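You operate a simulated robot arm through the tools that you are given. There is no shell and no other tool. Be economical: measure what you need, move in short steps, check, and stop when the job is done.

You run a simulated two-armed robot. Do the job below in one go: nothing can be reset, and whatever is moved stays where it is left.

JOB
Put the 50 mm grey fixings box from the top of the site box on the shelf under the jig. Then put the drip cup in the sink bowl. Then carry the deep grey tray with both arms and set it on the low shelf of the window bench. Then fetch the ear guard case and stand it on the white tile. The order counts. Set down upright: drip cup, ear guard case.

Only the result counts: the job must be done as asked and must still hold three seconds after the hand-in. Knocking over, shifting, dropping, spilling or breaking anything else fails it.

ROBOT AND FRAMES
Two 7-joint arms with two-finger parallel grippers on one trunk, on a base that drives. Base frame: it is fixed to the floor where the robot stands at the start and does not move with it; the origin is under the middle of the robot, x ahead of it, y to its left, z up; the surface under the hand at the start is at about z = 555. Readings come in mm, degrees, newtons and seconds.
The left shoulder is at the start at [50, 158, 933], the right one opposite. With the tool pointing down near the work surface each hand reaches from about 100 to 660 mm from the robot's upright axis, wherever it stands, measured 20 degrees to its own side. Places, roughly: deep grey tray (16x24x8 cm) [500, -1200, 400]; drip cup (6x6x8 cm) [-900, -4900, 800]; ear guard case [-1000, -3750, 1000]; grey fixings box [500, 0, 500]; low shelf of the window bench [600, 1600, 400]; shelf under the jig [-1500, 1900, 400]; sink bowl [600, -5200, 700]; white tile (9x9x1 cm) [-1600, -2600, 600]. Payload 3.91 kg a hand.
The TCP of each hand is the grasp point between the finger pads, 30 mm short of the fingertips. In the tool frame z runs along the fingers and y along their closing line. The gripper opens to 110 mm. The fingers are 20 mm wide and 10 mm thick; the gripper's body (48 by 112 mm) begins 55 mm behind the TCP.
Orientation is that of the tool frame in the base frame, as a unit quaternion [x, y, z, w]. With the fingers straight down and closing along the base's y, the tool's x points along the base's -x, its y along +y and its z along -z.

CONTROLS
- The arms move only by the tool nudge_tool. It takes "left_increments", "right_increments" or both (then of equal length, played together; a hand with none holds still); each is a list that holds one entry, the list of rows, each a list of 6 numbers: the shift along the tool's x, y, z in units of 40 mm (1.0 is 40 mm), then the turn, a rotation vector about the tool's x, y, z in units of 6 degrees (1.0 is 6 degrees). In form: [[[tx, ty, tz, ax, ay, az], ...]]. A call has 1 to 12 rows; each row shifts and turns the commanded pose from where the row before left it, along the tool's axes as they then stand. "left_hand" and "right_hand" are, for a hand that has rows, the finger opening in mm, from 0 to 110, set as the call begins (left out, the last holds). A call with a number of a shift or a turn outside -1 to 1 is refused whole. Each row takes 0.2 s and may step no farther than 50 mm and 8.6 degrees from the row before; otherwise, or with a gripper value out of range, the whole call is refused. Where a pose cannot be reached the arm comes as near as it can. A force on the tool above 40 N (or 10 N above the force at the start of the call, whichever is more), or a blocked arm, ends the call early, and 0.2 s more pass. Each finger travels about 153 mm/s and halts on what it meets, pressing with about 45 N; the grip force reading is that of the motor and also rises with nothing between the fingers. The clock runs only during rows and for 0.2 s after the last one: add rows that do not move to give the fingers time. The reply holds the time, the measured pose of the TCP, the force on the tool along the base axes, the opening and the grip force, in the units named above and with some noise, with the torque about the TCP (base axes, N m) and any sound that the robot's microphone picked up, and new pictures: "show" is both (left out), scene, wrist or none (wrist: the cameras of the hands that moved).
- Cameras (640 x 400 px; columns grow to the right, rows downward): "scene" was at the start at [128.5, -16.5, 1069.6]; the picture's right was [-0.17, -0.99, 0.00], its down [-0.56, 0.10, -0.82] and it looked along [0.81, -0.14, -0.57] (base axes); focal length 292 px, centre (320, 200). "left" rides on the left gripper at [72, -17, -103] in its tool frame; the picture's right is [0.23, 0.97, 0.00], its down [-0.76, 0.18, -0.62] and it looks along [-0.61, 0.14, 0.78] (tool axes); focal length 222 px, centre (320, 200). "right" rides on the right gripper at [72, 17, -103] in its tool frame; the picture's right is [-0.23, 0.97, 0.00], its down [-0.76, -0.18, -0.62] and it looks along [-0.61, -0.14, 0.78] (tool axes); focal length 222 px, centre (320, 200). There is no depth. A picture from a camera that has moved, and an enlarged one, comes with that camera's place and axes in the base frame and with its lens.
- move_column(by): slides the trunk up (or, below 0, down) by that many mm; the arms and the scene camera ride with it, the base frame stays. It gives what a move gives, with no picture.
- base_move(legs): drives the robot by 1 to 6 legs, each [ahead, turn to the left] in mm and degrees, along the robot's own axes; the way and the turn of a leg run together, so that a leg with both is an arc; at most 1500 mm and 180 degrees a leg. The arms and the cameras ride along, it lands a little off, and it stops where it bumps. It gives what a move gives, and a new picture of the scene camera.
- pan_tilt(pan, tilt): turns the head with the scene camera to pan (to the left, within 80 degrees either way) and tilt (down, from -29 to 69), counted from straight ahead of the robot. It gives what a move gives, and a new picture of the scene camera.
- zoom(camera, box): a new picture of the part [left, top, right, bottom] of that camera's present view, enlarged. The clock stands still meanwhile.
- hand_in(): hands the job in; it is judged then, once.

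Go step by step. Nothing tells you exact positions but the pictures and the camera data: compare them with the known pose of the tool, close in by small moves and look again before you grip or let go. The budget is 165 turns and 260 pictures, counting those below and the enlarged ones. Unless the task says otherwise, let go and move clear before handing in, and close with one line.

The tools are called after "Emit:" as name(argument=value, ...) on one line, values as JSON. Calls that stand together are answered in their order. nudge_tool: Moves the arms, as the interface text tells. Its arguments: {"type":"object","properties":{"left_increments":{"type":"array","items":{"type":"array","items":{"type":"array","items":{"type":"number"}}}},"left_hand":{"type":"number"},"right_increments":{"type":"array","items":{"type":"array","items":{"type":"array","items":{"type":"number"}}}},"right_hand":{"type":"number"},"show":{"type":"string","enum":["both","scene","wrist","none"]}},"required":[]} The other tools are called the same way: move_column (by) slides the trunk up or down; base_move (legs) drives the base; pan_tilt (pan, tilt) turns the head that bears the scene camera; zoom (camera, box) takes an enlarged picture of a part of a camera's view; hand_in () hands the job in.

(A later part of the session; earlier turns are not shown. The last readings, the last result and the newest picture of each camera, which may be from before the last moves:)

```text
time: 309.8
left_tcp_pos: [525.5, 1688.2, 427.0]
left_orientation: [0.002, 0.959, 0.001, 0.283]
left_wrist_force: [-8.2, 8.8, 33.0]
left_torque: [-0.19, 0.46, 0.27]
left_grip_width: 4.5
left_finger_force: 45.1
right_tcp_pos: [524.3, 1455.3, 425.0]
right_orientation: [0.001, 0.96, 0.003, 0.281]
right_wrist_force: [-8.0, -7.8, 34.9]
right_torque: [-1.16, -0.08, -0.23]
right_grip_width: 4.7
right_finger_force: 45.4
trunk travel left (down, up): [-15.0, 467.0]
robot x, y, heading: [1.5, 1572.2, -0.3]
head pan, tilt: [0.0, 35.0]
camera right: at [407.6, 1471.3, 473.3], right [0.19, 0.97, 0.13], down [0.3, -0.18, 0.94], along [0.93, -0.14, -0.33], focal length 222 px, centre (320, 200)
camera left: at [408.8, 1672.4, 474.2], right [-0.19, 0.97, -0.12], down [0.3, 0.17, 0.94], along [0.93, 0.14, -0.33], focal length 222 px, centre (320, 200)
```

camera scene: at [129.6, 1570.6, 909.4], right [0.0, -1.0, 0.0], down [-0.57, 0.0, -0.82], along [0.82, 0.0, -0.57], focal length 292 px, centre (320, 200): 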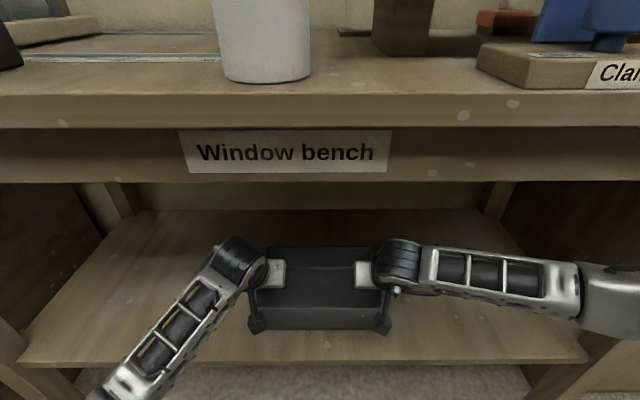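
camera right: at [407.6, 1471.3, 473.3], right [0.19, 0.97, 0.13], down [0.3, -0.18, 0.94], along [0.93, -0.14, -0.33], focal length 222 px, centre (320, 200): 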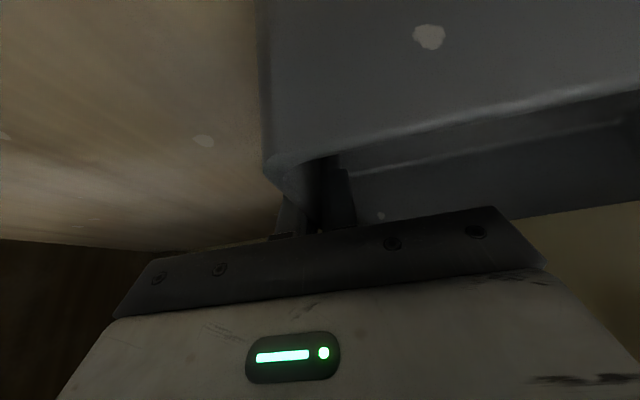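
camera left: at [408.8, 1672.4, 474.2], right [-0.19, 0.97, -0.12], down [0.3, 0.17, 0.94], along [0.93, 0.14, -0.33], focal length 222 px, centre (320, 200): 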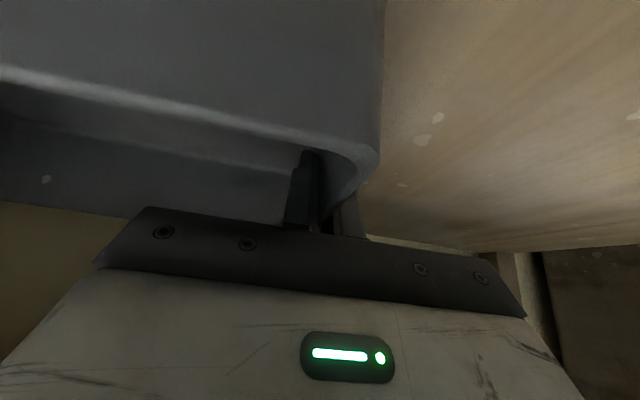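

Contact on both sides (33 N each). I ease off 6 mm of command, then open both grippers.

Emit:
nudge_tool(left_increments=[[[-0.075, 0, -0.12, 0, 0, 0], [0, 0, 0, 0, 0, 0]]], right_increments=[[[-0.075, 0, -0.12, 0, 0, 0], [0, 0, 0, 0, 0, 0]]], show="none")

Emit:
nudge_tool(left_increments=[[[0, 0, 0, 0, 0, 0], [0, 0, 0, 0, 0, 0]]], right_increments=[[[0, 0, 0, 0, 0, 0], [0, 0, 0, 0, 0, 0]]], left_hand=50, right_hand=50, show="wrist")

```text
time: 310.4
left_tcp_pos: [525.6, 1689.3, 426.5]
left_orientation: [0.003, 0.961, 0.001, 0.278]
left_wrist_force: [1.1, 5.2, 17.1]
left_torque: [-0.51, -1.31, 0.09]
left_grip_width: 4.9
left_finger_force: 44.1
right_tcp_pos: [523.9, 1455.1, 425.1]
right_orientation: [0.002, 0.961, 0.001, 0.277]
right_wrist_force: [7.5, -1.5, 9.6]
right_torque: [-0.84, -1.28, -0.4]
right_grip_width: 4.9
right_finger_force: 45.0
trunk travel left (down, up): [-15.0, 467.0]
robot x, y, heading: [2.0, 1572.8, -0.4]
head pan, tilt: [0.0, 35.0]
```

```text
time: 311.0
left_tcp_pos: [523.5, 1688.6, 424.3]
left_orientation: [0.003, 0.962, 0.001, 0.274]
left_wrist_force: [-0.1, -0.2, 0.0]
left_torque: [-0.02, 0.01, 0.0]
left_grip_width: 50.0
left_finger_force: 0.1
right_tcp_pos: [520.6, 1454.1, 422.7]
right_orientation: [0.001, 0.962, 0.003, 0.273]
right_wrist_force: [-0.1, 0.3, 0.2]
right_torque: [-0.01, 0.0, 0.01]
right_grip_width: 50.1
right_finger_force: 0.1
trunk travel left (down, up): [-15.0, 467.0]
robot x, y, heading: [1.0, 1574.6, -0.4]
head pan, tilt: [0.0, 35.0]
camera right: at [405.7, 1471.4, 473.0], right [0.19, 0.97, 0.12], down [0.32, -0.18, 0.93], along [0.93, -0.14, -0.35], focal length 222 px, centre (320, 200)
camera left: at [407.9, 1672.0, 473.4], right [-0.19, 0.98, -0.12], down [0.32, 0.17, 0.93], along [0.93, 0.14, -0.34], focal length 222 px, centre (320, 200)
```

right: 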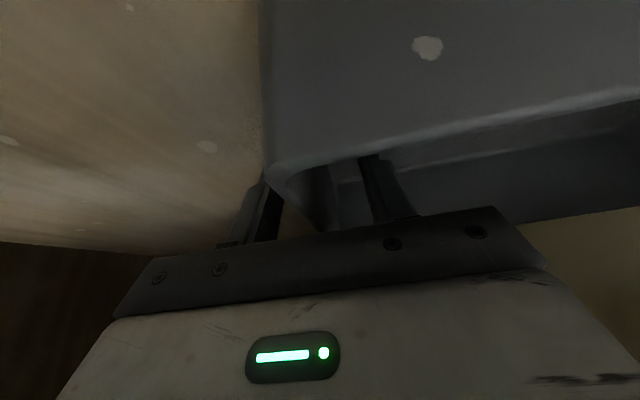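
left: 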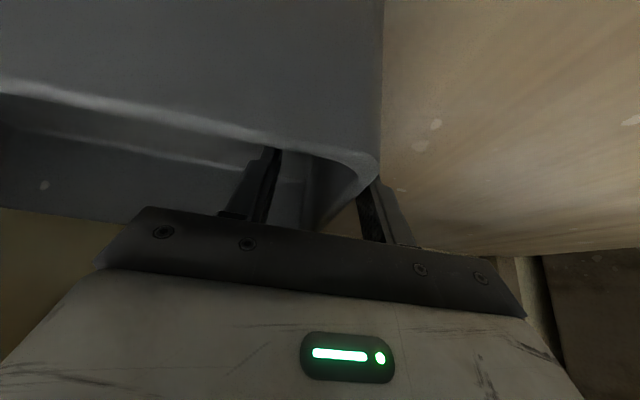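

Released on both sides. I raise both hands straight up 68 mm, then back out.

Emit:
nudge_tool(left_increments=[[[-0.225, 0, -0.36, 0, 0, 0], [-0.225, 0, -0.36, 0, 0, 0], [-0.225, 0, -0.36, 0, 0, 0], [-0.225, 0, -0.36, 0, 0, 0]]], right_increments=[[[-0.225, 0, -0.36, 0, 0, 0], [-0.225, 0, -0.36, 0, 0, 0], [-0.225, 0, -0.36, 0, 0, 0], [-0.225, 0, -0.36, 0, 0, 0]]], show="wrist")

Emit:
base_move(legs=[[-370, 0]])

```text
time: 312.0
left_tcp_pos: [524.5, 1690.8, 492.6]
left_orientation: [0.002, 0.961, 0.002, 0.275]
left_wrist_force: [-0.3, -0.6, -0.2]
left_torque: [0.01, 0.02, 0.01]
left_grip_width: 50.0
left_finger_force: 0.2
right_tcp_pos: [522.5, 1454.0, 491.9]
right_orientation: [0.001, 0.961, 0.001, 0.276]
right_wrist_force: [0.2, 0.3, -0.6]
right_torque: [0.05, -0.01, 0.0]
right_grip_width: 50.2
right_finger_force: 0.0
trunk travel left (down, up): [-15.0, 467.0]
robot x, y, heading: [0.6, 1574.4, -0.2]
head pan, tilt: [0.0, 35.0]
camera right: at [406.5, 1471.8, 541.8], right [0.19, 0.97, 0.12], down [0.32, -0.18, 0.93], along [0.93, -0.14, -0.34], focal length 222 px, centre (320, 200)
camera left: at [408.7, 1673.3, 541.9], right [-0.19, 0.97, -0.12], down [0.32, 0.17, 0.93], along [0.93, 0.14, -0.34], focal length 222 px, centre (320, 200)
```

right: 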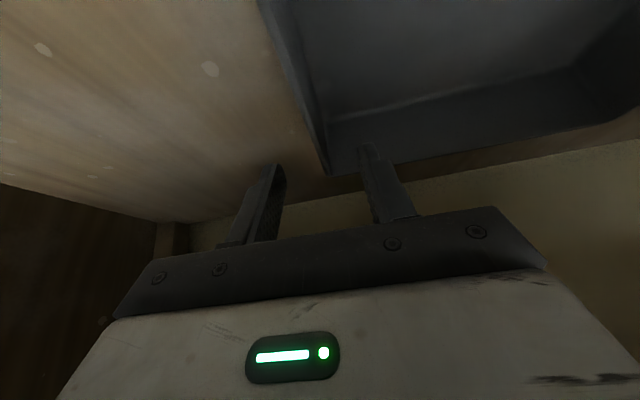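
left: 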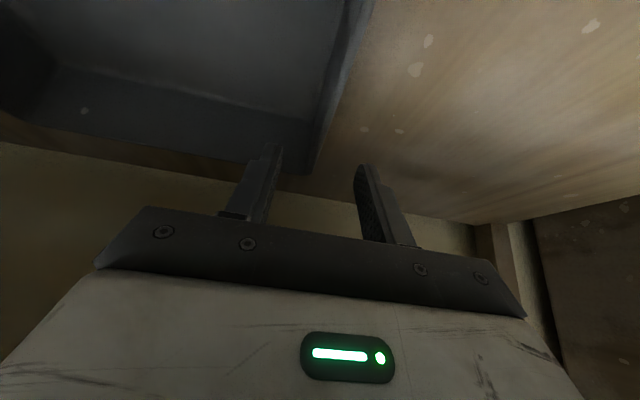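

```text
time: 314.4
left_tcp_pos: [157.2, 1692.5, 493.3]
left_orientation: [0.001, 0.961, 0.001, 0.275]
left_wrist_force: [0.6, 0.4, -0.6]
left_torque: [0.01, -0.01, -0.01]
left_grip_width: 50.2
left_finger_force: 0.1
right_tcp_pos: [154.6, 1457.0, 491.9]
right_orientation: [0.001, 0.962, 0.002, 0.274]
right_wrist_force: [-0.6, -0.4, 0.1]
right_torque: [0.01, 0.03, 0.0]
right_grip_width: 49.9
right_finger_force: 0.1
trunk travel left (down, up): [-15.0, 467.0]
robot x, y, heading: [-370.5, 1572.7, -0.2]
head pan, tilt: [0.0, 35.0]
camera scene: at [-239.1, 1572.7, 909.5], right [0.0, -1.0, 0.0], down [-0.57, 0.0, -0.82], along [0.82, 0.0, -0.57], focal length 292 px, centre (320, 200)
```

scene: 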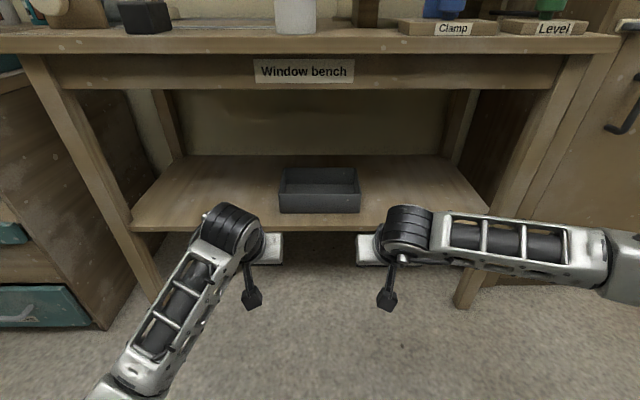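

The tray is on the window bench's low shelf. Now for the ear guard case: I raise the trunk and drive down the corridor to the wall shelf.

Emit:
move_column(by=250)

Emit:
base_move(legs=[[0, -88.5], [1500, 0], [1500, 0], [1500, 0], [150, 0]])

Emit:
pan_tilt(pan=-55, tilt=15)

```text
time: 317.0
left_tcp_pos: [156.3, 1692.2, 742.3]
left_orientation: [0.002, 0.961, 0.002, 0.276]
left_wrist_force: [0.4, 0.0, 0.2]
left_torque: [-0.01, 0.02, 0.02]
left_grip_width: 50.1
left_finger_force: 0.0
right_tcp_pos: [153.0, 1456.6, 741.6]
right_orientation: [0.001, 0.962, 0.003, 0.275]
right_wrist_force: [0.3, -0.1, -0.5]
right_torque: [-0.02, -0.06, -0.01]
right_grip_width: 50.2
right_finger_force: 0.0
trunk travel left (down, up): [-265.0, 217.0]
robot x, y, heading: [-368.6, 1571.1, -0.4]
head pan, tilt: [0.0, 35.0]
```

```text
time: 343.2
left_tcp_pos: [-116.9, -3593.2, 744.0]
left_orientation: [0.668, 0.691, -0.19, 0.2]
left_wrist_force: [0.3, -0.1, -0.4]
left_torque: [-0.02, -0.01, -0.02]
left_grip_width: 50.0
left_finger_force: 0.1
right_tcp_pos: [-351.4, -3599.9, 741.5]
right_orientation: [0.667, 0.692, -0.189, 0.2]
right_wrist_force: [1.0, -0.5, 0.7]
right_torque: [0.01, -0.01, -0.01]
right_grip_width: 50.0
right_finger_force: 0.1
trunk travel left (down, up): [-265.0, 217.0]
robot x, y, heading: [-254.2, -3072.8, -88.0]
head pan, tilt: [0.0, 35.0]
camera scene: at [-247.1, -3202.3, 1159.4], right [-1.0, -0.03, 0.0], down [-0.02, 0.57, -0.82], along [0.03, -0.82, -0.57], focal length 292 px, centre (320, 200)
```

scene: 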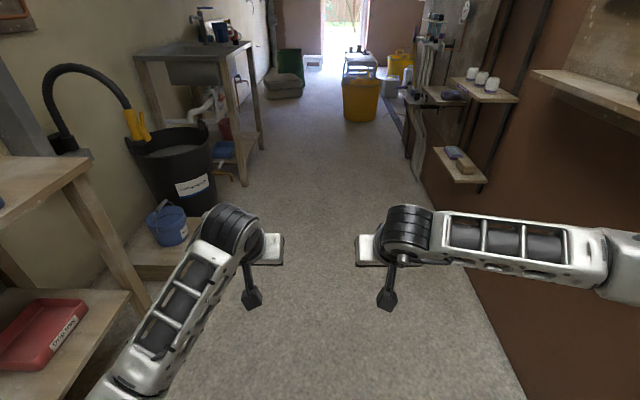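

```text
time: 344.4
left_tcp_pos: [-115.8, -3592.4, 743.1]
left_orientation: [0.668, 0.692, -0.19, 0.2]
left_wrist_force: [-0.5, 0.0, -0.3]
left_torque: [0.0, -0.02, 0.02]
left_grip_width: 50.3
left_finger_force: 0.0
right_tcp_pos: [-351.3, -3598.2, 742.7]
right_orientation: [0.668, 0.692, -0.189, 0.2]
right_wrist_force: [-0.2, -0.5, -0.5]
right_torque: [-0.01, -0.02, 0.0]
right_grip_width: 50.0
right_finger_force: 0.1
trunk travel left (down, up): [-265.0, 217.0]
robot x, y, heading: [-254.5, -3074.5, -88.2]
head pan, tilt: [-55.0, 15.0]
camera scene: at [-324.7, -3170.5, 1191.4], right [-0.6, 0.8, 0.0], down [0.21, 0.16, -0.97], along [-0.77, -0.58, -0.26], focal length 292 px, centre (320, 200)
```

scene: 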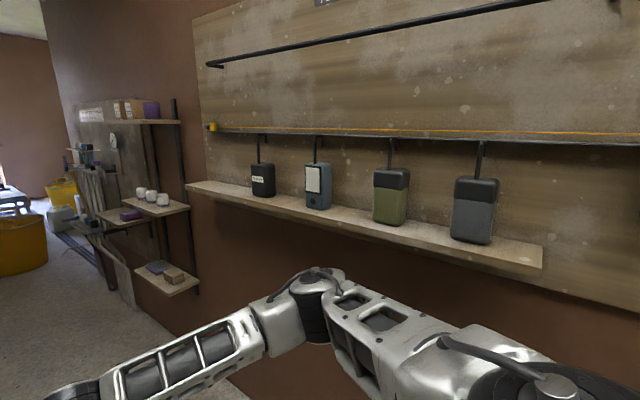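

Four cases stand on the shelf. I zoom on their markings.

Emit:
zoom(camera="scene", box=[230, 120, 390, 220])

Emit:
zoom(camera="scene", box=[360, 130, 540, 250])

```text
4.00 times, centred on (310, 170) of scene
camera zoom: at [-324.7, -3170.5, 1191.4], right [-0.6, 0.8, 0.0], down [0.21, 0.16, -0.97], along [-0.77, -0.58, -0.26], focal length 1168 px, centre (360, 320)
```

zoom: 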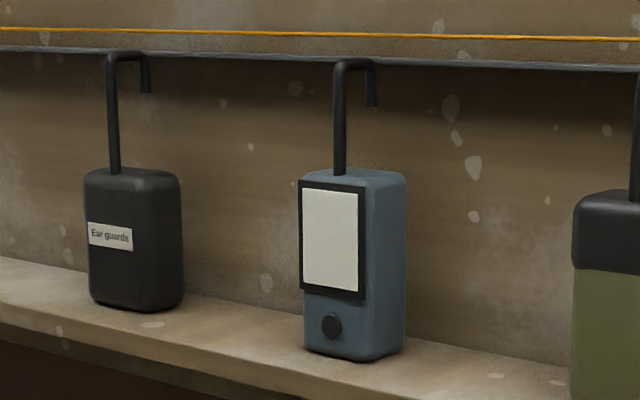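

```text
3.33 times, centred on (450, 190) of scene
camera zoom: at [-324.7, -3170.5, 1191.4], right [-0.6, 0.8, 0.0], down [0.21, 0.16, -0.97], along [-0.77, -0.58, -0.26], focal length 974 px, centre (-113, 233)
```

zoom: 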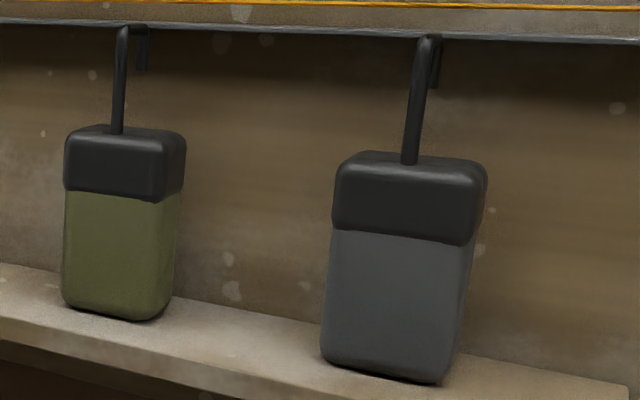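

The black case at the far end is labelled "Ear guards" and hangs by a J-hook over the rail, so it must be lifted about 40 mm before pulling out. I retract both hands and drive to face it.

Emit:
nudge_tool(left_increments=[[[0.75, 0, -0.47, 0, 0, 0], [0.75, 0, -0.47, 0, 0, 0], [0.75, 0, -0.47, 0, 0, 0], [0.75, 0, -0.47, 0, 0, 0], [0.75, 0, -0.47, 0, 0, 0]]], right_increments=[[[0.75, 0, -0.47, 0, 0, 0], [0.75, 0, -0.47, 0, 0, 0], [0.75, 0, -0.47, 0, 0, 0], [0.75, 0, -0.47, 0, 0, 0], [0.75, 0, -0.47, 0, 0, 0]]], show="none")

Emit:
base_move(legs=[[545, 0], [0, -91.8]])

Emit:
pan_tilt(pan=15, tilt=15)

```text
time: 345.6
left_tcp_pos: [-122.3, -3415.2, 744.4]
left_orientation: [0.668, 0.691, -0.19, 0.2]
left_wrist_force: [-0.8, -0.5, 0.2]
left_torque: [-0.01, 0.02, 0.02]
left_grip_width: 50.0
left_finger_force: 0.0
right_tcp_pos: [-358.3, -3422.1, 741.7]
right_orientation: [0.667, 0.692, -0.189, 0.2]
right_wrist_force: [0.0, -0.2, -0.7]
right_torque: [0.01, -0.01, 0.01]
right_grip_width: 50.0
right_finger_force: 0.1
trunk travel left (down, up): [-265.0, 217.0]
robot x, y, heading: [-254.5, -3072.7, -88.3]
head pan, tilt: [-55.0, 15.0]
```

```text
time: 352.6
left_tcp_pos: [-582.8, -3729.4, 743.8]
left_orientation: [0.961, 0.003, -0.276, 0.003]
left_wrist_force: [0.0, 0.5, -0.3]
left_torque: [-0.01, 0.02, 0.02]
left_grip_width: 50.1
left_finger_force: 0.1
right_tcp_pos: [-580.8, -3493.8, 742.8]
right_orientation: [0.961, 0.004, -0.275, 0.004]
right_wrist_force: [-0.1, 0.4, 0.1]
right_torque: [-0.02, 0.01, 0.0]
right_grip_width: 50.3
right_finger_force: 0.0
trunk travel left (down, up): [-265.0, 217.0]
robot x, y, heading: [-234.2, -3608.7, -179.3]
head pan, tilt: [-55.0, 15.0]
camera scene: at [-327.6, -3533.9, 1191.5], right [0.81, 0.58, 0.0], down [0.15, -0.21, -0.97], along [-0.56, 0.79, -0.26], focal length 292 px, centre (320, 200)
```

scene: 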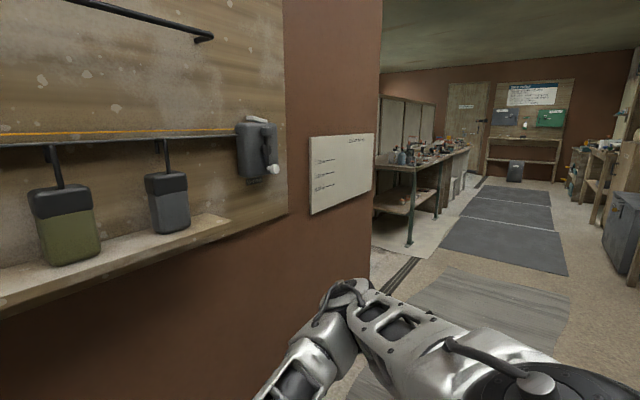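

```text
time: 354.0
left_tcp_pos: [-581.4, -3728.7, 743.7]
left_orientation: [0.961, 0.003, -0.276, 0.003]
left_wrist_force: [0.0, -0.3, -0.4]
left_torque: [-0.02, -0.03, 0.02]
left_grip_width: 50.0
left_finger_force: 0.1
right_tcp_pos: [-581.2, -3494.1, 743.8]
right_orientation: [0.961, 0.005, -0.275, 0.005]
right_wrist_force: [0.3, 0.7, -0.3]
right_torque: [0.02, 0.0, -0.02]
right_grip_width: 50.4
right_finger_force: 0.1
trunk travel left (down, up): [-265.0, 217.0]
robot x, y, heading: [-238.4, -3610.8, -179.6]
head pan, tilt: [15.0, 15.0]
camera scene: at [-363.4, -3634.9, 1191.5], right [-0.27, 0.96, 0.0], down [0.25, 0.07, -0.97], along [-0.93, -0.26, -0.26], focal length 292 px, centre (320, 200)
```

scene: 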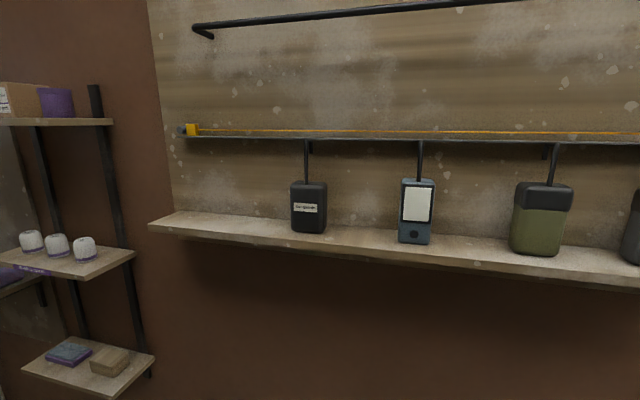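

Emit:
zoom(camera="scene", box=[240, 110, 440, 260])

```text
2.67 times, centred on (340, 185) of scene
camera zoom: at [-363.4, -3634.9, 1191.5], right [-0.27, 0.96, 0.0], down [0.25, 0.07, -0.97], along [-0.93, -0.26, -0.26], focal length 779 px, centre (267, 240)
```

zoom: 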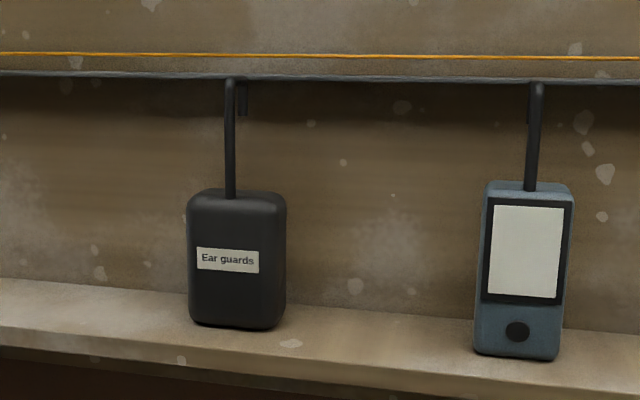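

The case front is at x about -875, y -3804, z 985–1080; the hook top is near 1158 with the tip 30 mm lower. I raise the trunk, tilt the left hand to 55° and drive 130 mm closer.

Emit:
move_column(by=215)

Emit:
nudge_tool(left_increments=[[[0, 0, 0, 0, -0.96, 0], [0, 0, 0, 0, -0.96, 0], [0, 0, 0, 0, -0.96, 0], [0, 0, 0, 0, -0.96, 0]]], left_hand=95, show="none")

Emit:
base_move(legs=[[130, 0]])

```text
time: 356.3
left_tcp_pos: [-581.9, -3729.1, 957.7]
left_orientation: [0.961, 0.003, -0.275, 0.003]
left_wrist_force: [0.6, 0.9, 0.3]
left_torque: [0.0, -0.01, 0.01]
left_grip_width: 50.0
left_finger_force: 0.1
right_tcp_pos: [-582.0, -3493.6, 956.9]
right_orientation: [0.962, 0.004, -0.274, 0.004]
right_wrist_force: [1.0, 0.1, -0.2]
right_torque: [-0.02, -0.02, 0.0]
right_grip_width: 49.9
right_finger_force: 0.1
trunk travel left (down, up): [-480.0, 2.0]
robot x, y, heading: [-234.0, -3610.4, -179.2]
head pan, tilt: [15.0, 15.0]
```

```text
time: 357.3
left_tcp_pos: [-587.8, -3735.9, 963.6]
left_orientation: [0.882, 0.007, -0.471, 0.009]
left_wrist_force: [-0.3, 0.5, 0.5]
left_torque: [0.0, -0.03, -0.02]
left_grip_width: 95.0
left_finger_force: 0.1
right_tcp_pos: [-581.5, -3493.3, 957.3]
right_orientation: [0.961, 0.004, -0.275, 0.004]
right_wrist_force: [0.2, 0.1, 0.0]
right_torque: [-0.03, 0.03, 0.0]
right_grip_width: 50.2
right_finger_force: 0.1
trunk travel left (down, up): [-480.0, 2.0]
robot x, y, heading: [-235.2, -3609.6, -179.4]
head pan, tilt: [15.0, 15.0]
```

```text
time: 358.6
left_tcp_pos: [-717.5, -3737.7, 961.0]
left_orientation: [0.884, 0.007, -0.468, 0.012]
left_wrist_force: [0.2, -0.9, 0.3]
left_torque: [0.0, -0.01, 0.03]
left_grip_width: 95.1
left_finger_force: 0.1
right_tcp_pos: [-712.4, -3496.6, 957.4]
right_orientation: [0.962, 0.004, -0.274, 0.004]
right_wrist_force: [-0.5, -0.4, -0.2]
right_torque: [0.03, -0.01, -0.01]
right_grip_width: 50.2
right_finger_force: 0.2
trunk travel left (down, up): [-480.0, 2.0]
robot x, y, heading: [-366.4, -3608.5, -179.5]
head pan, tilt: [15.0, 15.0]
camera scene: at [-494.4, -3636.0, 1406.3], right [-0.27, 0.96, 0.0], down [0.25, 0.07, -0.97], along [-0.93, -0.26, -0.26], focal length 292 px, centre (320, 200)
```

scene: 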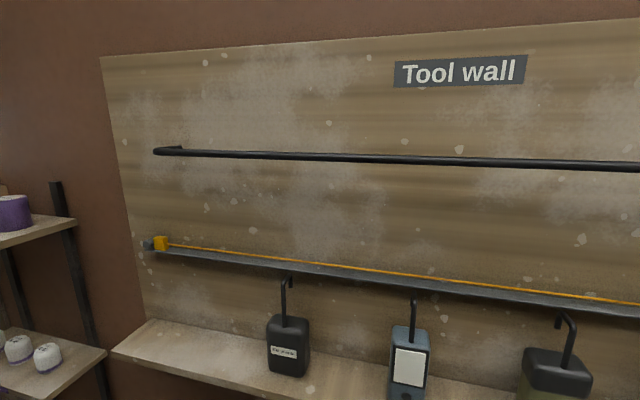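

I bring the left hand up in front of the case at its own height and check alignment.

Emit:
nudge_tool(left_increments=[[[-0.6, 0.41, -0.09, 0, 0, 0], [-0.6, 0.41, -0.09, 0, 0, 0], [-0.6, 0.41, -0.09, 0, 0, 0], [-0.6, 0.41, -0.09, 0, 0, 0], [0, 0, 0, 0, 0, 0]]], left_hand=95, show="wrist")

Emit:
pan_tilt(pan=18, tilt=42)

```text
time: 359.8
left_tcp_pos: [-769.5, -3801.0, 1044.5]
left_orientation: [0.884, 0.006, -0.467, 0.011]
left_wrist_force: [1.1, 0.3, 0.1]
left_torque: [-0.02, 0.0, -0.03]
left_grip_width: 94.8
left_finger_force: 0.2
left hand out of reach, approached as far as the arm can: row 3, 4
right_tcp_pos: [-711.4, -3495.4, 958.2]
right_orientation: [0.962, 0.004, -0.274, 0.004]
right_wrist_force: [0.2, -0.5, -0.1]
right_torque: [0.0, 0.0, -0.03]
right_grip_width: 50.0
right_finger_force: 0.0
trunk travel left (down, up): [-480.0, 2.0]
robot x, y, heading: [-368.5, -3604.2, -179.7]
head pan, tilt: [15.0, 15.0]
camera left: at [-643.0, -3781.2, 1042.2], right [0.15, -0.97, -0.17], down [0.09, -0.16, 0.98], along [-0.98, -0.16, 0.06], focal length 222 px, centre (320, 200)
```

left: 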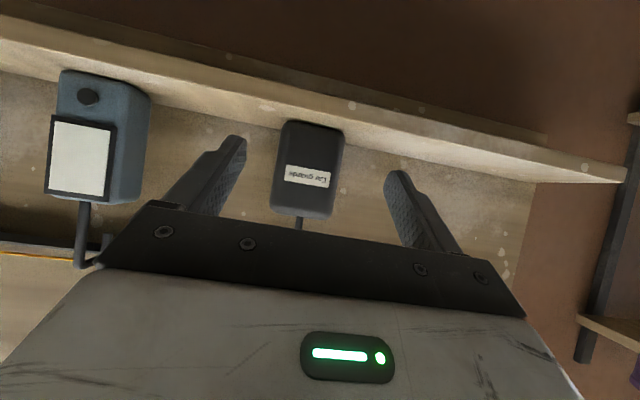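

```text
time: 360.7
left_tcp_pos: [-768.7, -3800.2, 1044.1]
left_orientation: [0.884, 0.006, -0.467, 0.011]
left_wrist_force: [0.0, 0.0, 0.1]
left_torque: [0.01, 0.02, -0.01]
left_grip_width: 94.6
left_finger_force: 0.1
right_tcp_pos: [-712.4, -3495.7, 956.4]
right_orientation: [0.961, 0.005, -0.275, 0.004]
right_wrist_force: [-0.2, 0.5, -1.1]
right_torque: [-0.03, -0.02, -0.02]
right_grip_width: 50.0
right_finger_force: 0.0
trunk travel left (down, up): [-480.0, 2.0]
robot x, y, heading: [-367.0, -3609.7, -179.6]
head pan, tilt: [18.0, 42.0]
camera scene: at [-482.8, -3637.6, 1364.0], right [-0.32, 0.95, 0.0], down [0.63, 0.21, -0.74], along [-0.71, -0.24, -0.67], focal length 292 px, centre (320, 200)
```

scene: 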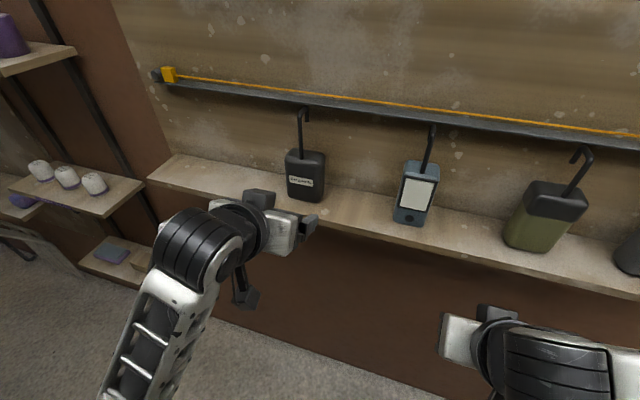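

Aligned with the case. I move forward 84 mm so that the fingertips begin to pass beside the case and check.

Emit:
nudge_tool(left_increments=[[[-0.393, 0.07, 0.579, 0, 0, 0], [-0.393, 0, 0.579, 0, 0, 0], [-0.393, 0, 0.579, 0, 0, 0], [0, 0, 0, 0, 0, 0]]], show="both")

```text
time: 361.7
left_tcp_pos: [-852.8, -3805.3, 1043.3]
left_orientation: [0.884, 0.007, -0.467, 0.011]
left_wrist_force: [0.2, -0.3, 0.2]
left_torque: [-0.02, 0.01, 0.0]
left_grip_width: 95.1
left_finger_force: 0.0
right_tcp_pos: [-710.7, -3495.2, 957.1]
right_orientation: [0.961, 0.005, -0.275, 0.005]
right_wrist_force: [0.3, 0.7, -0.5]
right_torque: [0.01, 0.01, 0.02]
right_grip_width: 50.1
right_finger_force: 0.0
trunk travel left (down, up): [-480.0, 2.0]
robot x, y, heading: [-363.5, -3608.1, -179.6]
head pan, tilt: [18.0, 42.0]
camera scene: at [-482.7, -3637.7, 1364.0], right [-0.32, 0.95, 0.0], down [0.63, 0.21, -0.74], along [-0.7, -0.24, -0.67], focal length 292 px, centre (320, 200)
camera left: at [-726.6, -3785.8, 1041.7], right [0.15, -0.97, -0.17], down [0.09, -0.16, 0.98], along [-0.98, -0.16, 0.06], focal length 222 px, centre (320, 200)
```

scene: 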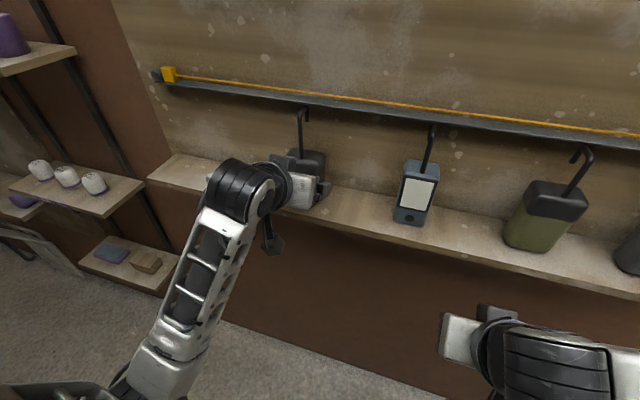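
left: 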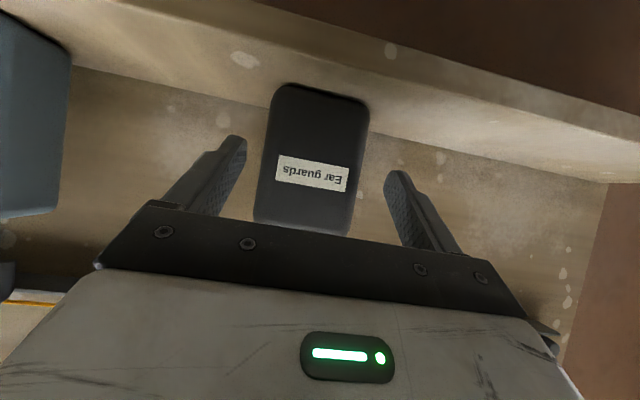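

Centred between the fingers. I advance 30 mm more and close.

Emit:
nudge_tool(left_increments=[[[-0.21, 0, 0.31, 0, 0, 0], [-0.21, 0, 0.31, 0, 0, 0], [0, 0, 0, 0, 0, 0]]], show="none")

Emit:
nudge_tool(left_increments=[[[0, 0, 0, 0, 0, 0], [0, 0, 0, 0, 0, 0], [0, 0, 0, 0, 0, 0]]], left_hand=30, show="both")

```text
time: 362.5
left_tcp_pos: [-882.5, -3806.1, 1044.6]
left_orientation: [0.884, 0.006, -0.468, 0.011]
left_wrist_force: [-0.2, 0.0, 0.1]
left_torque: [-0.03, -0.01, 0.05]
left_grip_width: 94.8
left_finger_force: 0.2
right_tcp_pos: [-711.4, -3495.1, 957.8]
right_orientation: [0.961, 0.005, -0.275, 0.004]
right_wrist_force: [-0.4, 0.0, 0.5]
right_torque: [0.0, 0.01, -0.02]
right_grip_width: 50.2
right_finger_force: 0.1
trunk travel left (down, up): [-480.0, 2.0]
robot x, y, heading: [-365.4, -3607.1, -179.4]
head pan, tilt: [18.0, 42.0]
```

```text
time: 363.3
left_tcp_pos: [-882.9, -3806.0, 1043.9]
left_orientation: [0.884, 0.007, -0.467, 0.011]
left_wrist_force: [-0.9, 0.7, 2.3]
left_torque: [0.18, 0.06, 0.05]
left_grip_width: 69.9
left_finger_force: 44.5
right_tcp_pos: [-710.7, -3495.7, 956.8]
right_orientation: [0.962, 0.004, -0.275, 0.004]
right_wrist_force: [-1.0, -0.6, 0.4]
right_torque: [0.0, 0.0, 0.03]
right_grip_width: 50.3
right_finger_force: 0.2
trunk travel left (down, up): [-480.0, 2.0]
robot x, y, heading: [-362.2, -3611.6, -179.6]
head pan, tilt: [18.0, 42.0]
camera scene: at [-482.8, -3637.5, 1364.0], right [-0.32, 0.95, 0.0], down [0.63, 0.21, -0.74], along [-0.7, -0.24, -0.67], focal length 292 px, centre (320, 200)
camera left: at [-756.9, -3786.0, 1042.2], right [0.15, -0.97, -0.17], down [0.09, -0.16, 0.98], along [-0.98, -0.16, 0.06], focal length 222 px, centre (320, 200)
```

scene: 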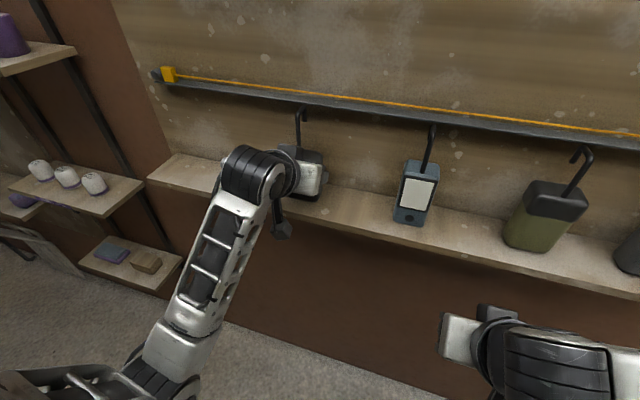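
left: 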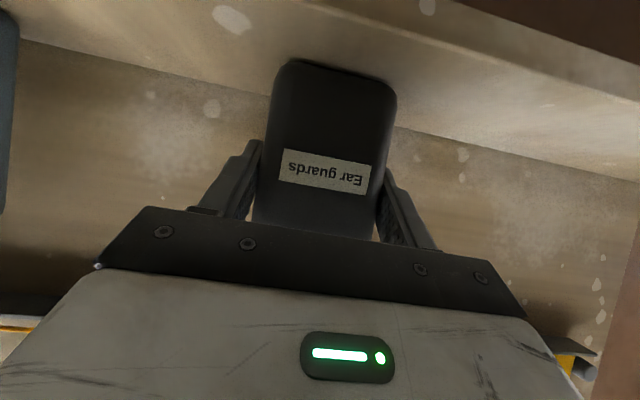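

Gripped at 70 mm. I lift it slowly 20 mm first and check, as the hook must clear the rail.

Emit:
nudge_tool(left_increments=[[[-0.207, 0, -0.14, 0, 0, 0], [-0.207, 0, -0.14, 0, 0, 0], [0, 0, 0, 0, 0, 0]]], show="none")

Emit:
zoom(camera="scene", box=[200, 70, 400, 220])

```text
time: 364.1
left_tcp_pos: [-883.7, -3804.5, 1064.1]
left_orientation: [0.884, 0.006, -0.467, 0.011]
left_wrist_force: [0.3, -0.2, -2.0]
left_torque: [-0.02, -0.01, 0.0]
left_grip_width: 69.6
left_finger_force: 45.0
right_tcp_pos: [-711.9, -3495.5, 957.4]
right_orientation: [0.961, 0.005, -0.275, 0.004]
right_wrist_force: [-0.4, 0.8, -0.9]
right_torque: [-0.01, -0.02, 0.01]
right_grip_width: 50.0
right_finger_force: 0.1
trunk travel left (down, up): [-480.0, 2.0]
robot x, y, heading: [-362.1, -3608.6, -179.2]
head pan, tilt: [18.0, 42.0]
```

```text
2.67 times, centred on (300, 145) of scene
camera zoom: at [-483.0, -3637.7, 1363.9], right [-0.32, 0.95, 0.0], down [0.63, 0.21, -0.74], along [-0.7, -0.24, -0.67], focal length 779 px, centre (373, 347)
```

zoom: 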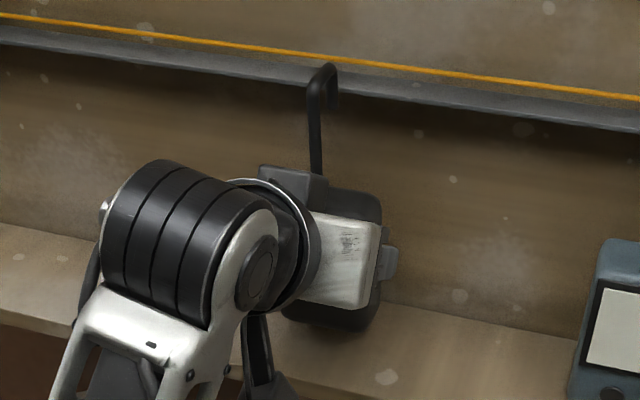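

The case is off the shelf with only its weight on the hand. I lift another 25 mm to be sure the hook clears, then draw it straight out.

Emit:
nudge_tool(left_increments=[[[-0.26, 0, -0.176, 0, 0, 0], [-0.26, 0, -0.176, 0, 0, 0], [0, 0, 0, 0, 0, 0]]], show="none")

Emit:
zoom(camera="scene", box=[200, 70, 400, 220])

```text
time: 364.9
left_tcp_pos: [-883.9, -3804.7, 1088.9]
left_orientation: [0.884, 0.007, -0.467, 0.012]
left_wrist_force: [-0.1, 0.6, -1.7]
left_torque: [0.01, -0.02, 0.0]
left_grip_width: 69.5
left_finger_force: 45.0
right_tcp_pos: [-712.2, -3496.6, 957.8]
right_orientation: [0.961, 0.005, -0.275, 0.003]
right_wrist_force: [0.1, -0.5, 0.5]
right_torque: [0.0, -0.01, -0.02]
right_grip_width: 50.0
right_finger_force: 0.1
trunk travel left (down, up): [-480.0, 2.0]
robot x, y, heading: [-365.4, -3610.4, -179.7]
head pan, tilt: [18.0, 42.0]
```

```text
2.67 times, centred on (300, 145) of scene
camera zoom: at [-483.0, -3637.7, 1363.9], right [-0.32, 0.95, 0.0], down [0.63, 0.21, -0.74], along [-0.7, -0.24, -0.67], focal length 779 px, centre (373, 347)
```

zoom: 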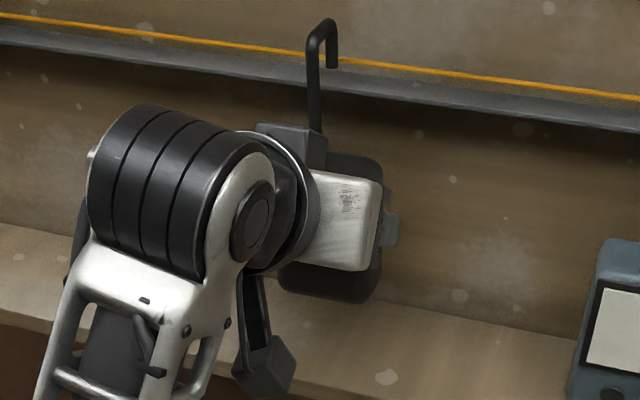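

The hook is clear above the rail. I back the base straight out 220 mm.

Emit:
base_move(legs=[[-220, 0]])

```text
time: 366.6
left_tcp_pos: [-663.8, -3802.9, 1088.9]
left_orientation: [0.884, 0.006, -0.467, 0.011]
left_wrist_force: [0.1, 1.1, -2.0]
left_torque: [0.0, -0.04, 0.0]
left_grip_width: 69.9
left_finger_force: 45.2
right_tcp_pos: [-493.7, -3494.7, 956.4]
right_orientation: [0.962, 0.005, -0.274, 0.004]
right_wrist_force: [0.6, -0.5, 0.2]
right_torque: [0.02, 0.04, 0.02]
right_grip_width: 50.2
right_finger_force: 0.0
trunk travel left (down, up): [-480.0, 2.0]
robot x, y, heading: [-144.0, -3608.9, -179.6]
head pan, tilt: [18.0, 42.0]
camera scene: at [-264.0, -3635.8, 1364.0], right [-0.32, 0.95, 0.0], down [0.63, 0.21, -0.74], along [-0.7, -0.24, -0.67], focal length 292 px, centre (320, 200)
```

scene: 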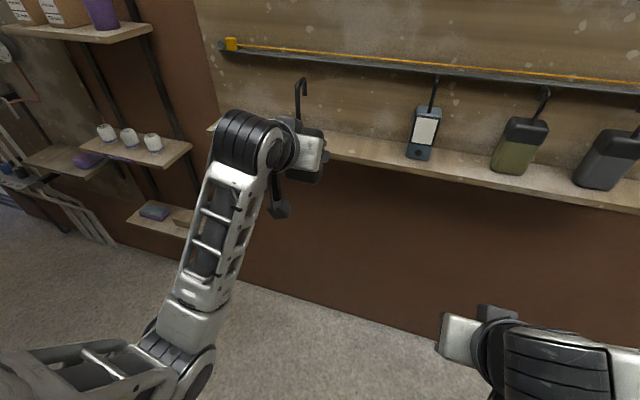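

The case is free and upright. I turn, drive back up to y about -1650 and face the side room where the tile should be.

Emit:
base_move(legs=[[0, -88], [1000, 0], [950, 0], [0, 90]])

Emit:
pan_tilt(pan=30, tilt=25)

```text
time: 384.0
left_tcp_pos: [-719.3, -1856.3, 1089.4]
left_orientation: [0.884, 0.018, -0.467, 0.017]
left_wrist_force: [0.4, -0.4, -2.9]
left_torque: [-0.02, -0.02, -0.05]
left_grip_width: 69.6
left_finger_force: 44.8
right_tcp_pos: [-556.7, -1543.6, 957.4]
right_orientation: [0.961, 0.018, -0.274, 0.007]
right_wrist_force: [-0.8, 0.0, -0.4]
right_torque: [-0.03, 0.0, -0.01]
right_grip_width: 50.2
right_finger_force: 0.1
trunk travel left (down, up): [-480.0, 2.0]
robot x, y, heading: [-206.6, -1647.2, -177.6]
head pan, tilt: [18.0, 42.0]
camera scene: at [-324.0, -1679.9, 1363.9], right [-0.34, 0.94, 0.0], down [0.63, 0.23, -0.74], along [-0.7, -0.25, -0.67], focal length 292 px, centre (320, 200)
```

scene: 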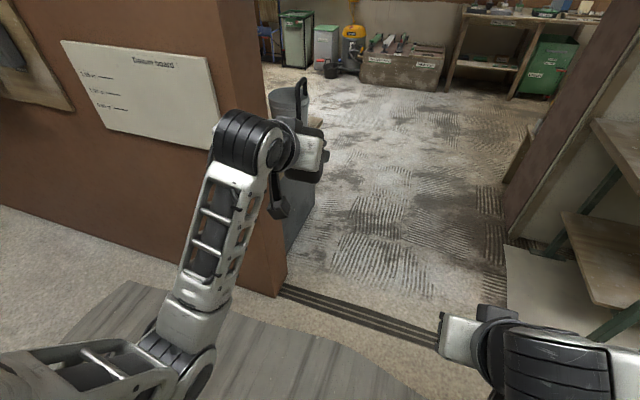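

```text
time: 384.8
left_tcp_pos: [-720.0, -1856.2, 1089.1]
left_orientation: [0.884, 0.018, -0.467, 0.018]
left_wrist_force: [0.4, -0.4, -2.6]
left_torque: [0.01, 0.0, 0.01]
left_grip_width: 69.7
left_finger_force: 45.4
right_tcp_pos: [-556.2, -1543.2, 956.5]
right_orientation: [0.961, 0.017, -0.274, 0.007]
right_wrist_force: [0.2, -0.4, -0.3]
right_torque: [-0.01, -0.02, -0.01]
right_grip_width: 49.9
right_finger_force: 0.0
trunk travel left (down, up): [-480.0, 2.0]
robot x, y, heading: [-205.9, -1644.5, -177.9]
head pan, tilt: [30.0, 25.0]
camera scene: at [-323.6, -1700.0, 1390.1], right [-0.53, 0.85, 0.0], down [0.36, 0.22, -0.91], along [-0.77, -0.48, -0.42], focal length 292 px, centre (320, 200)
```

scene: 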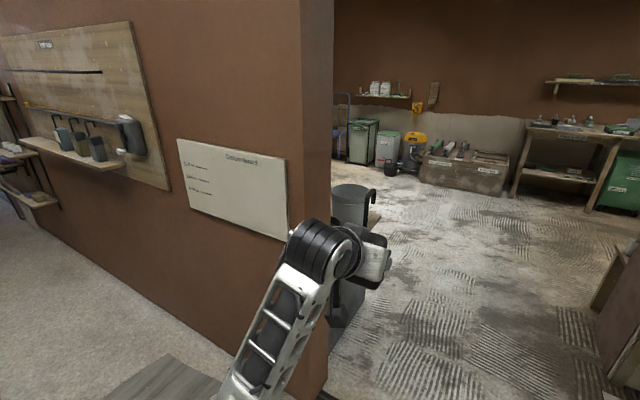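

The tile's bench is behind the end of the wall (wall end at about (-1004, -2149)). I drive through the opening, angled slightly right, and look left.

Emit:
base_move(legs=[[0, -7], [1150, 0]])

Emit:
pan_tilt(pan=75, tilt=40)

```text
time: 391.3
left_tcp_pos: [-1898.8, -1685.5, 1087.6]
left_orientation: [0.883, -0.037, -0.468, -0.012]
left_wrist_force: [-0.2, 0.6, -3.3]
left_torque: [-0.02, -0.01, 0.03]
left_grip_width: 69.7
left_finger_force: 45.1
right_tcp_pos: [-1696.5, -1396.2, 958.3]
right_orientation: [0.961, -0.043, -0.274, -0.009]
right_wrist_force: [-0.4, -0.3, -0.1]
right_torque: [0.01, 0.02, 0.02]
right_grip_width: 50.5
right_finger_force: 0.0
trunk travel left (down, up): [-480.0, 2.0]
robot x, y, heading: [-1365.3, -1544.7, 174.8]
head pan, tilt: [30.0, 25.0]
camera scene: at [-1485.8, -1580.8, 1390.2], right [-0.42, 0.91, 0.0], down [0.38, 0.18, -0.91], along [-0.82, -0.38, -0.42], focal length 292 px, centre (320, 200)
```

scene: 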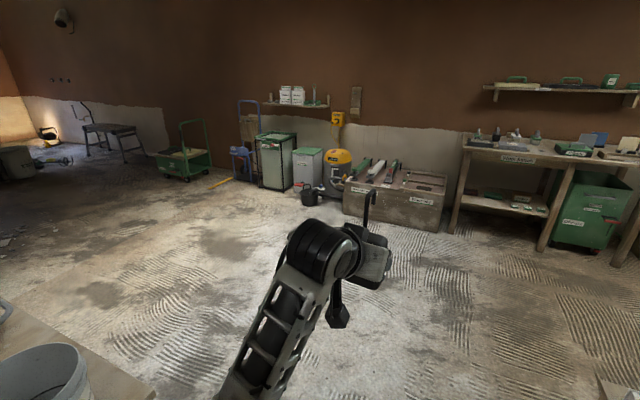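

```text
time: 392.4
left_tcp_pos: [-1898.6, -1686.8, 1088.1]
left_orientation: [0.883, -0.038, -0.467, -0.013]
left_wrist_force: [-0.4, -0.8, -2.4]
left_torque: [0.0, -0.03, -0.01]
left_grip_width: 69.4
left_finger_force: 45.5
right_tcp_pos: [-1697.5, -1396.0, 959.0]
right_orientation: [0.961, -0.044, -0.274, -0.01]
right_wrist_force: [0.5, -1.0, 0.6]
right_torque: [-0.01, -0.01, 0.0]
right_grip_width: 50.1
right_finger_force: 0.0
trunk travel left (down, up): [-480.0, 2.0]
robot x, y, heading: [-1363.2, -1544.0, 174.9]
head pan, tilt: [75.0, 40.0]
camera scene: at [-1431.5, -1622.0, 1366.9], right [-0.94, 0.35, 0.0], down [0.22, 0.6, -0.77], along [-0.27, -0.72, -0.64], focal length 292 px, centre (320, 200)
```

scene: 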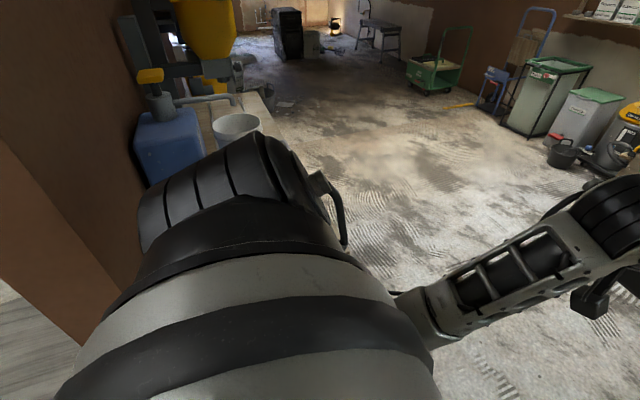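

The counter runs along the back of the wall. I drive on 400 mm and then turn left to face along it.

Emit:
base_move(legs=[[450, 0], [0, 75]])

Emit:
pan_tilt(pan=25, tilt=35)

```text
time: 398.4
left_tcp_pos: [-1820.4, -2057.4, 1086.8]
left_orientation: [0.726, 0.506, -0.378, 0.273]
left_wrist_force: [-0.8, 0.5, -2.1]
left_torque: [0.01, 0.03, 0.0]
left_grip_width: 69.6
left_finger_force: 45.2
right_tcp_pos: [-2045.5, -1783.7, 957.5]
right_orientation: [0.791, 0.547, -0.224, 0.158]
right_wrist_force: [-0.1, -0.2, 0.2]
right_torque: [-0.04, 0.04, -0.02]
right_grip_width: 50.3
right_finger_force: 0.2
trunk travel left (down, up): [-480.0, 2.0]
robot x, y, heading: [-1811.3, -1498.5, -110.6]
head pan, tilt: [75.0, 40.0]
camera scene: at [-1758.5, -1591.0, 1366.9], right [-0.58, -0.81, 0.0], down [-0.52, 0.38, -0.77], along [0.62, -0.45, -0.64], focal length 292 px, centre (320, 200)
```

scene: 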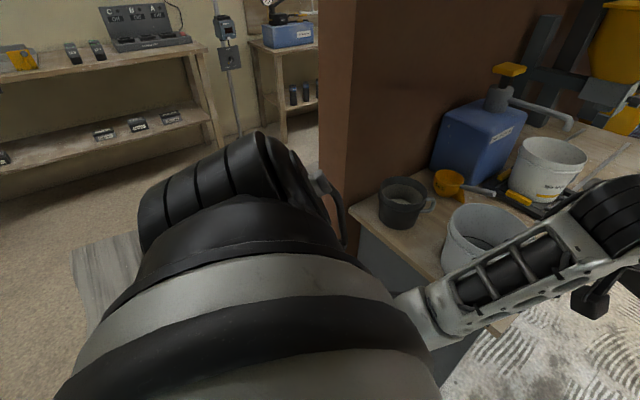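

```text
time: 399.5
left_tcp_pos: [-1820.7, -2055.1, 1087.2]
left_orientation: [0.725, 0.505, -0.38, 0.274]
left_wrist_force: [-0.2, 0.0, -1.6]
left_torque: [0.0, -0.03, -0.02]
left_grip_width: 69.4
left_finger_force: 45.2
right_tcp_pos: [-2045.6, -1784.3, 957.0]
right_orientation: [0.79, 0.548, -0.225, 0.159]
right_wrist_force: [0.2, 0.9, 0.1]
right_torque: [0.0, -0.03, 0.01]
right_grip_width: 50.2
right_finger_force: 0.1
trunk travel left (down, up): [-480.0, 2.0]
robot x, y, heading: [-1814.6, -1505.1, -110.8]
head pan, tilt: [25.0, 35.0]
camera scene: at [-1821.0, -1629.1, 1374.4], right [-1.0, -0.08, 0.0], down [-0.04, 0.57, -0.82], along [0.06, -0.82, -0.57], focal length 292 px, centre (320, 200)
```

scene: 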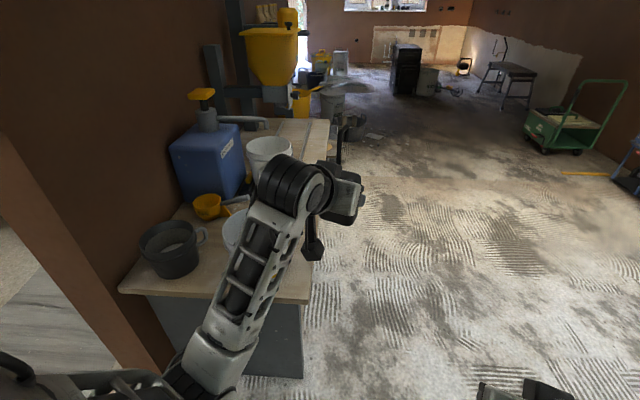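

The counter's front runs along x about -1745 from y -2180 on. I drive to about (-2320, -2540) on the open floor and face it.

Emit:
base_move(legs=[[0, -5], [1160, 0], [0, 116]])

Emit:
pan_tilt(pan=0, tilt=35)

```text
time: 410.8
left_tcp_pos: [-1794.2, -2348.4, 1090.3]
left_orientation: [-0.015, 0.884, 0.015, 0.468]
left_wrist_force: [0.3, 0.7, -2.5]
left_torque: [0.01, 0.06, 0.0]
left_grip_width: 69.5
left_finger_force: 45.0
right_tcp_pos: [-1959.8, -2660.5, 957.1]
right_orientation: [-0.014, 0.962, 0.006, 0.274]
right_wrist_force: [0.0, -0.3, -0.4]
right_torque: [0.02, -0.01, -0.02]
right_grip_width: 49.9
right_finger_force: 0.0
trunk travel left (down, up): [-480.0, 2.0]
robot x, y, heading: [-2308.5, -2554.1, 1.2]
head pan, tilt: [25.0, 35.0]
camera scene: at [-2188.8, -2513.3, 1374.4], right [0.45, -0.89, 0.0], down [-0.51, -0.26, -0.82], along [0.73, 0.37, -0.57], focal length 292 px, centre (320, 200)
```

scene: 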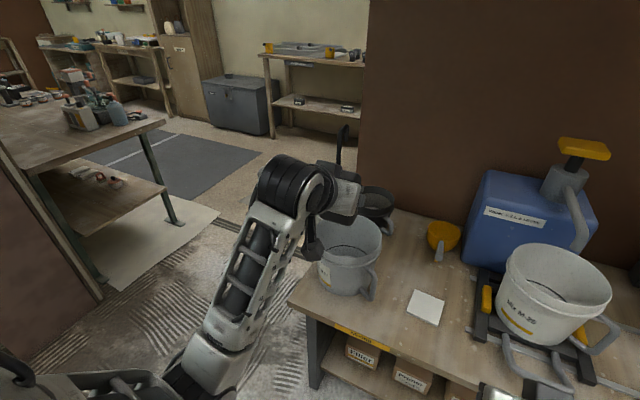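

```text
time: 411.7
left_tcp_pos: [-1795.1, -2348.2, 1088.6]
left_orientation: [-0.016, 0.884, 0.016, 0.467]
left_wrist_force: [0.2, -0.5, -2.7]
left_torque: [0.02, 0.03, 0.0]
left_grip_width: 69.8
left_finger_force: 45.0
right_tcp_pos: [-1960.6, -2658.6, 957.4]
right_orientation: [-0.015, 0.962, 0.007, 0.274]
right_wrist_force: [0.1, 0.0, -0.1]
right_torque: [-0.02, -0.03, 0.01]
right_grip_width: 50.1
right_finger_force: 0.2
trunk travel left (down, up): [-480.0, 2.0]
robot x, y, heading: [-2305.7, -2551.7, 1.7]
head pan, tilt: [0.0, 35.0]
camera scene: at [-2179.5, -2550.3, 1374.4], right [0.03, -1.0, 0.0], down [-0.57, -0.02, -0.82], along [0.82, 0.02, -0.57], focal length 292 px, centre (320, 200)
```

scene: 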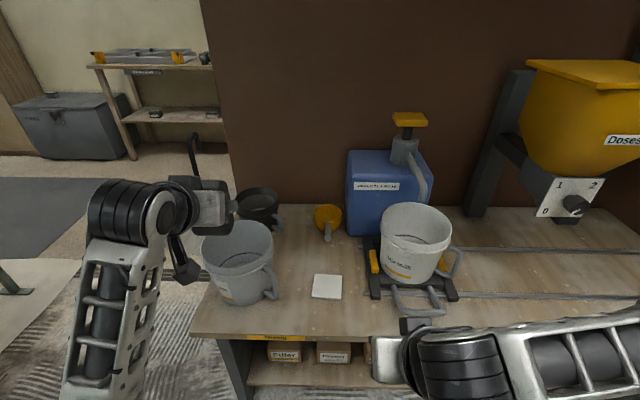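

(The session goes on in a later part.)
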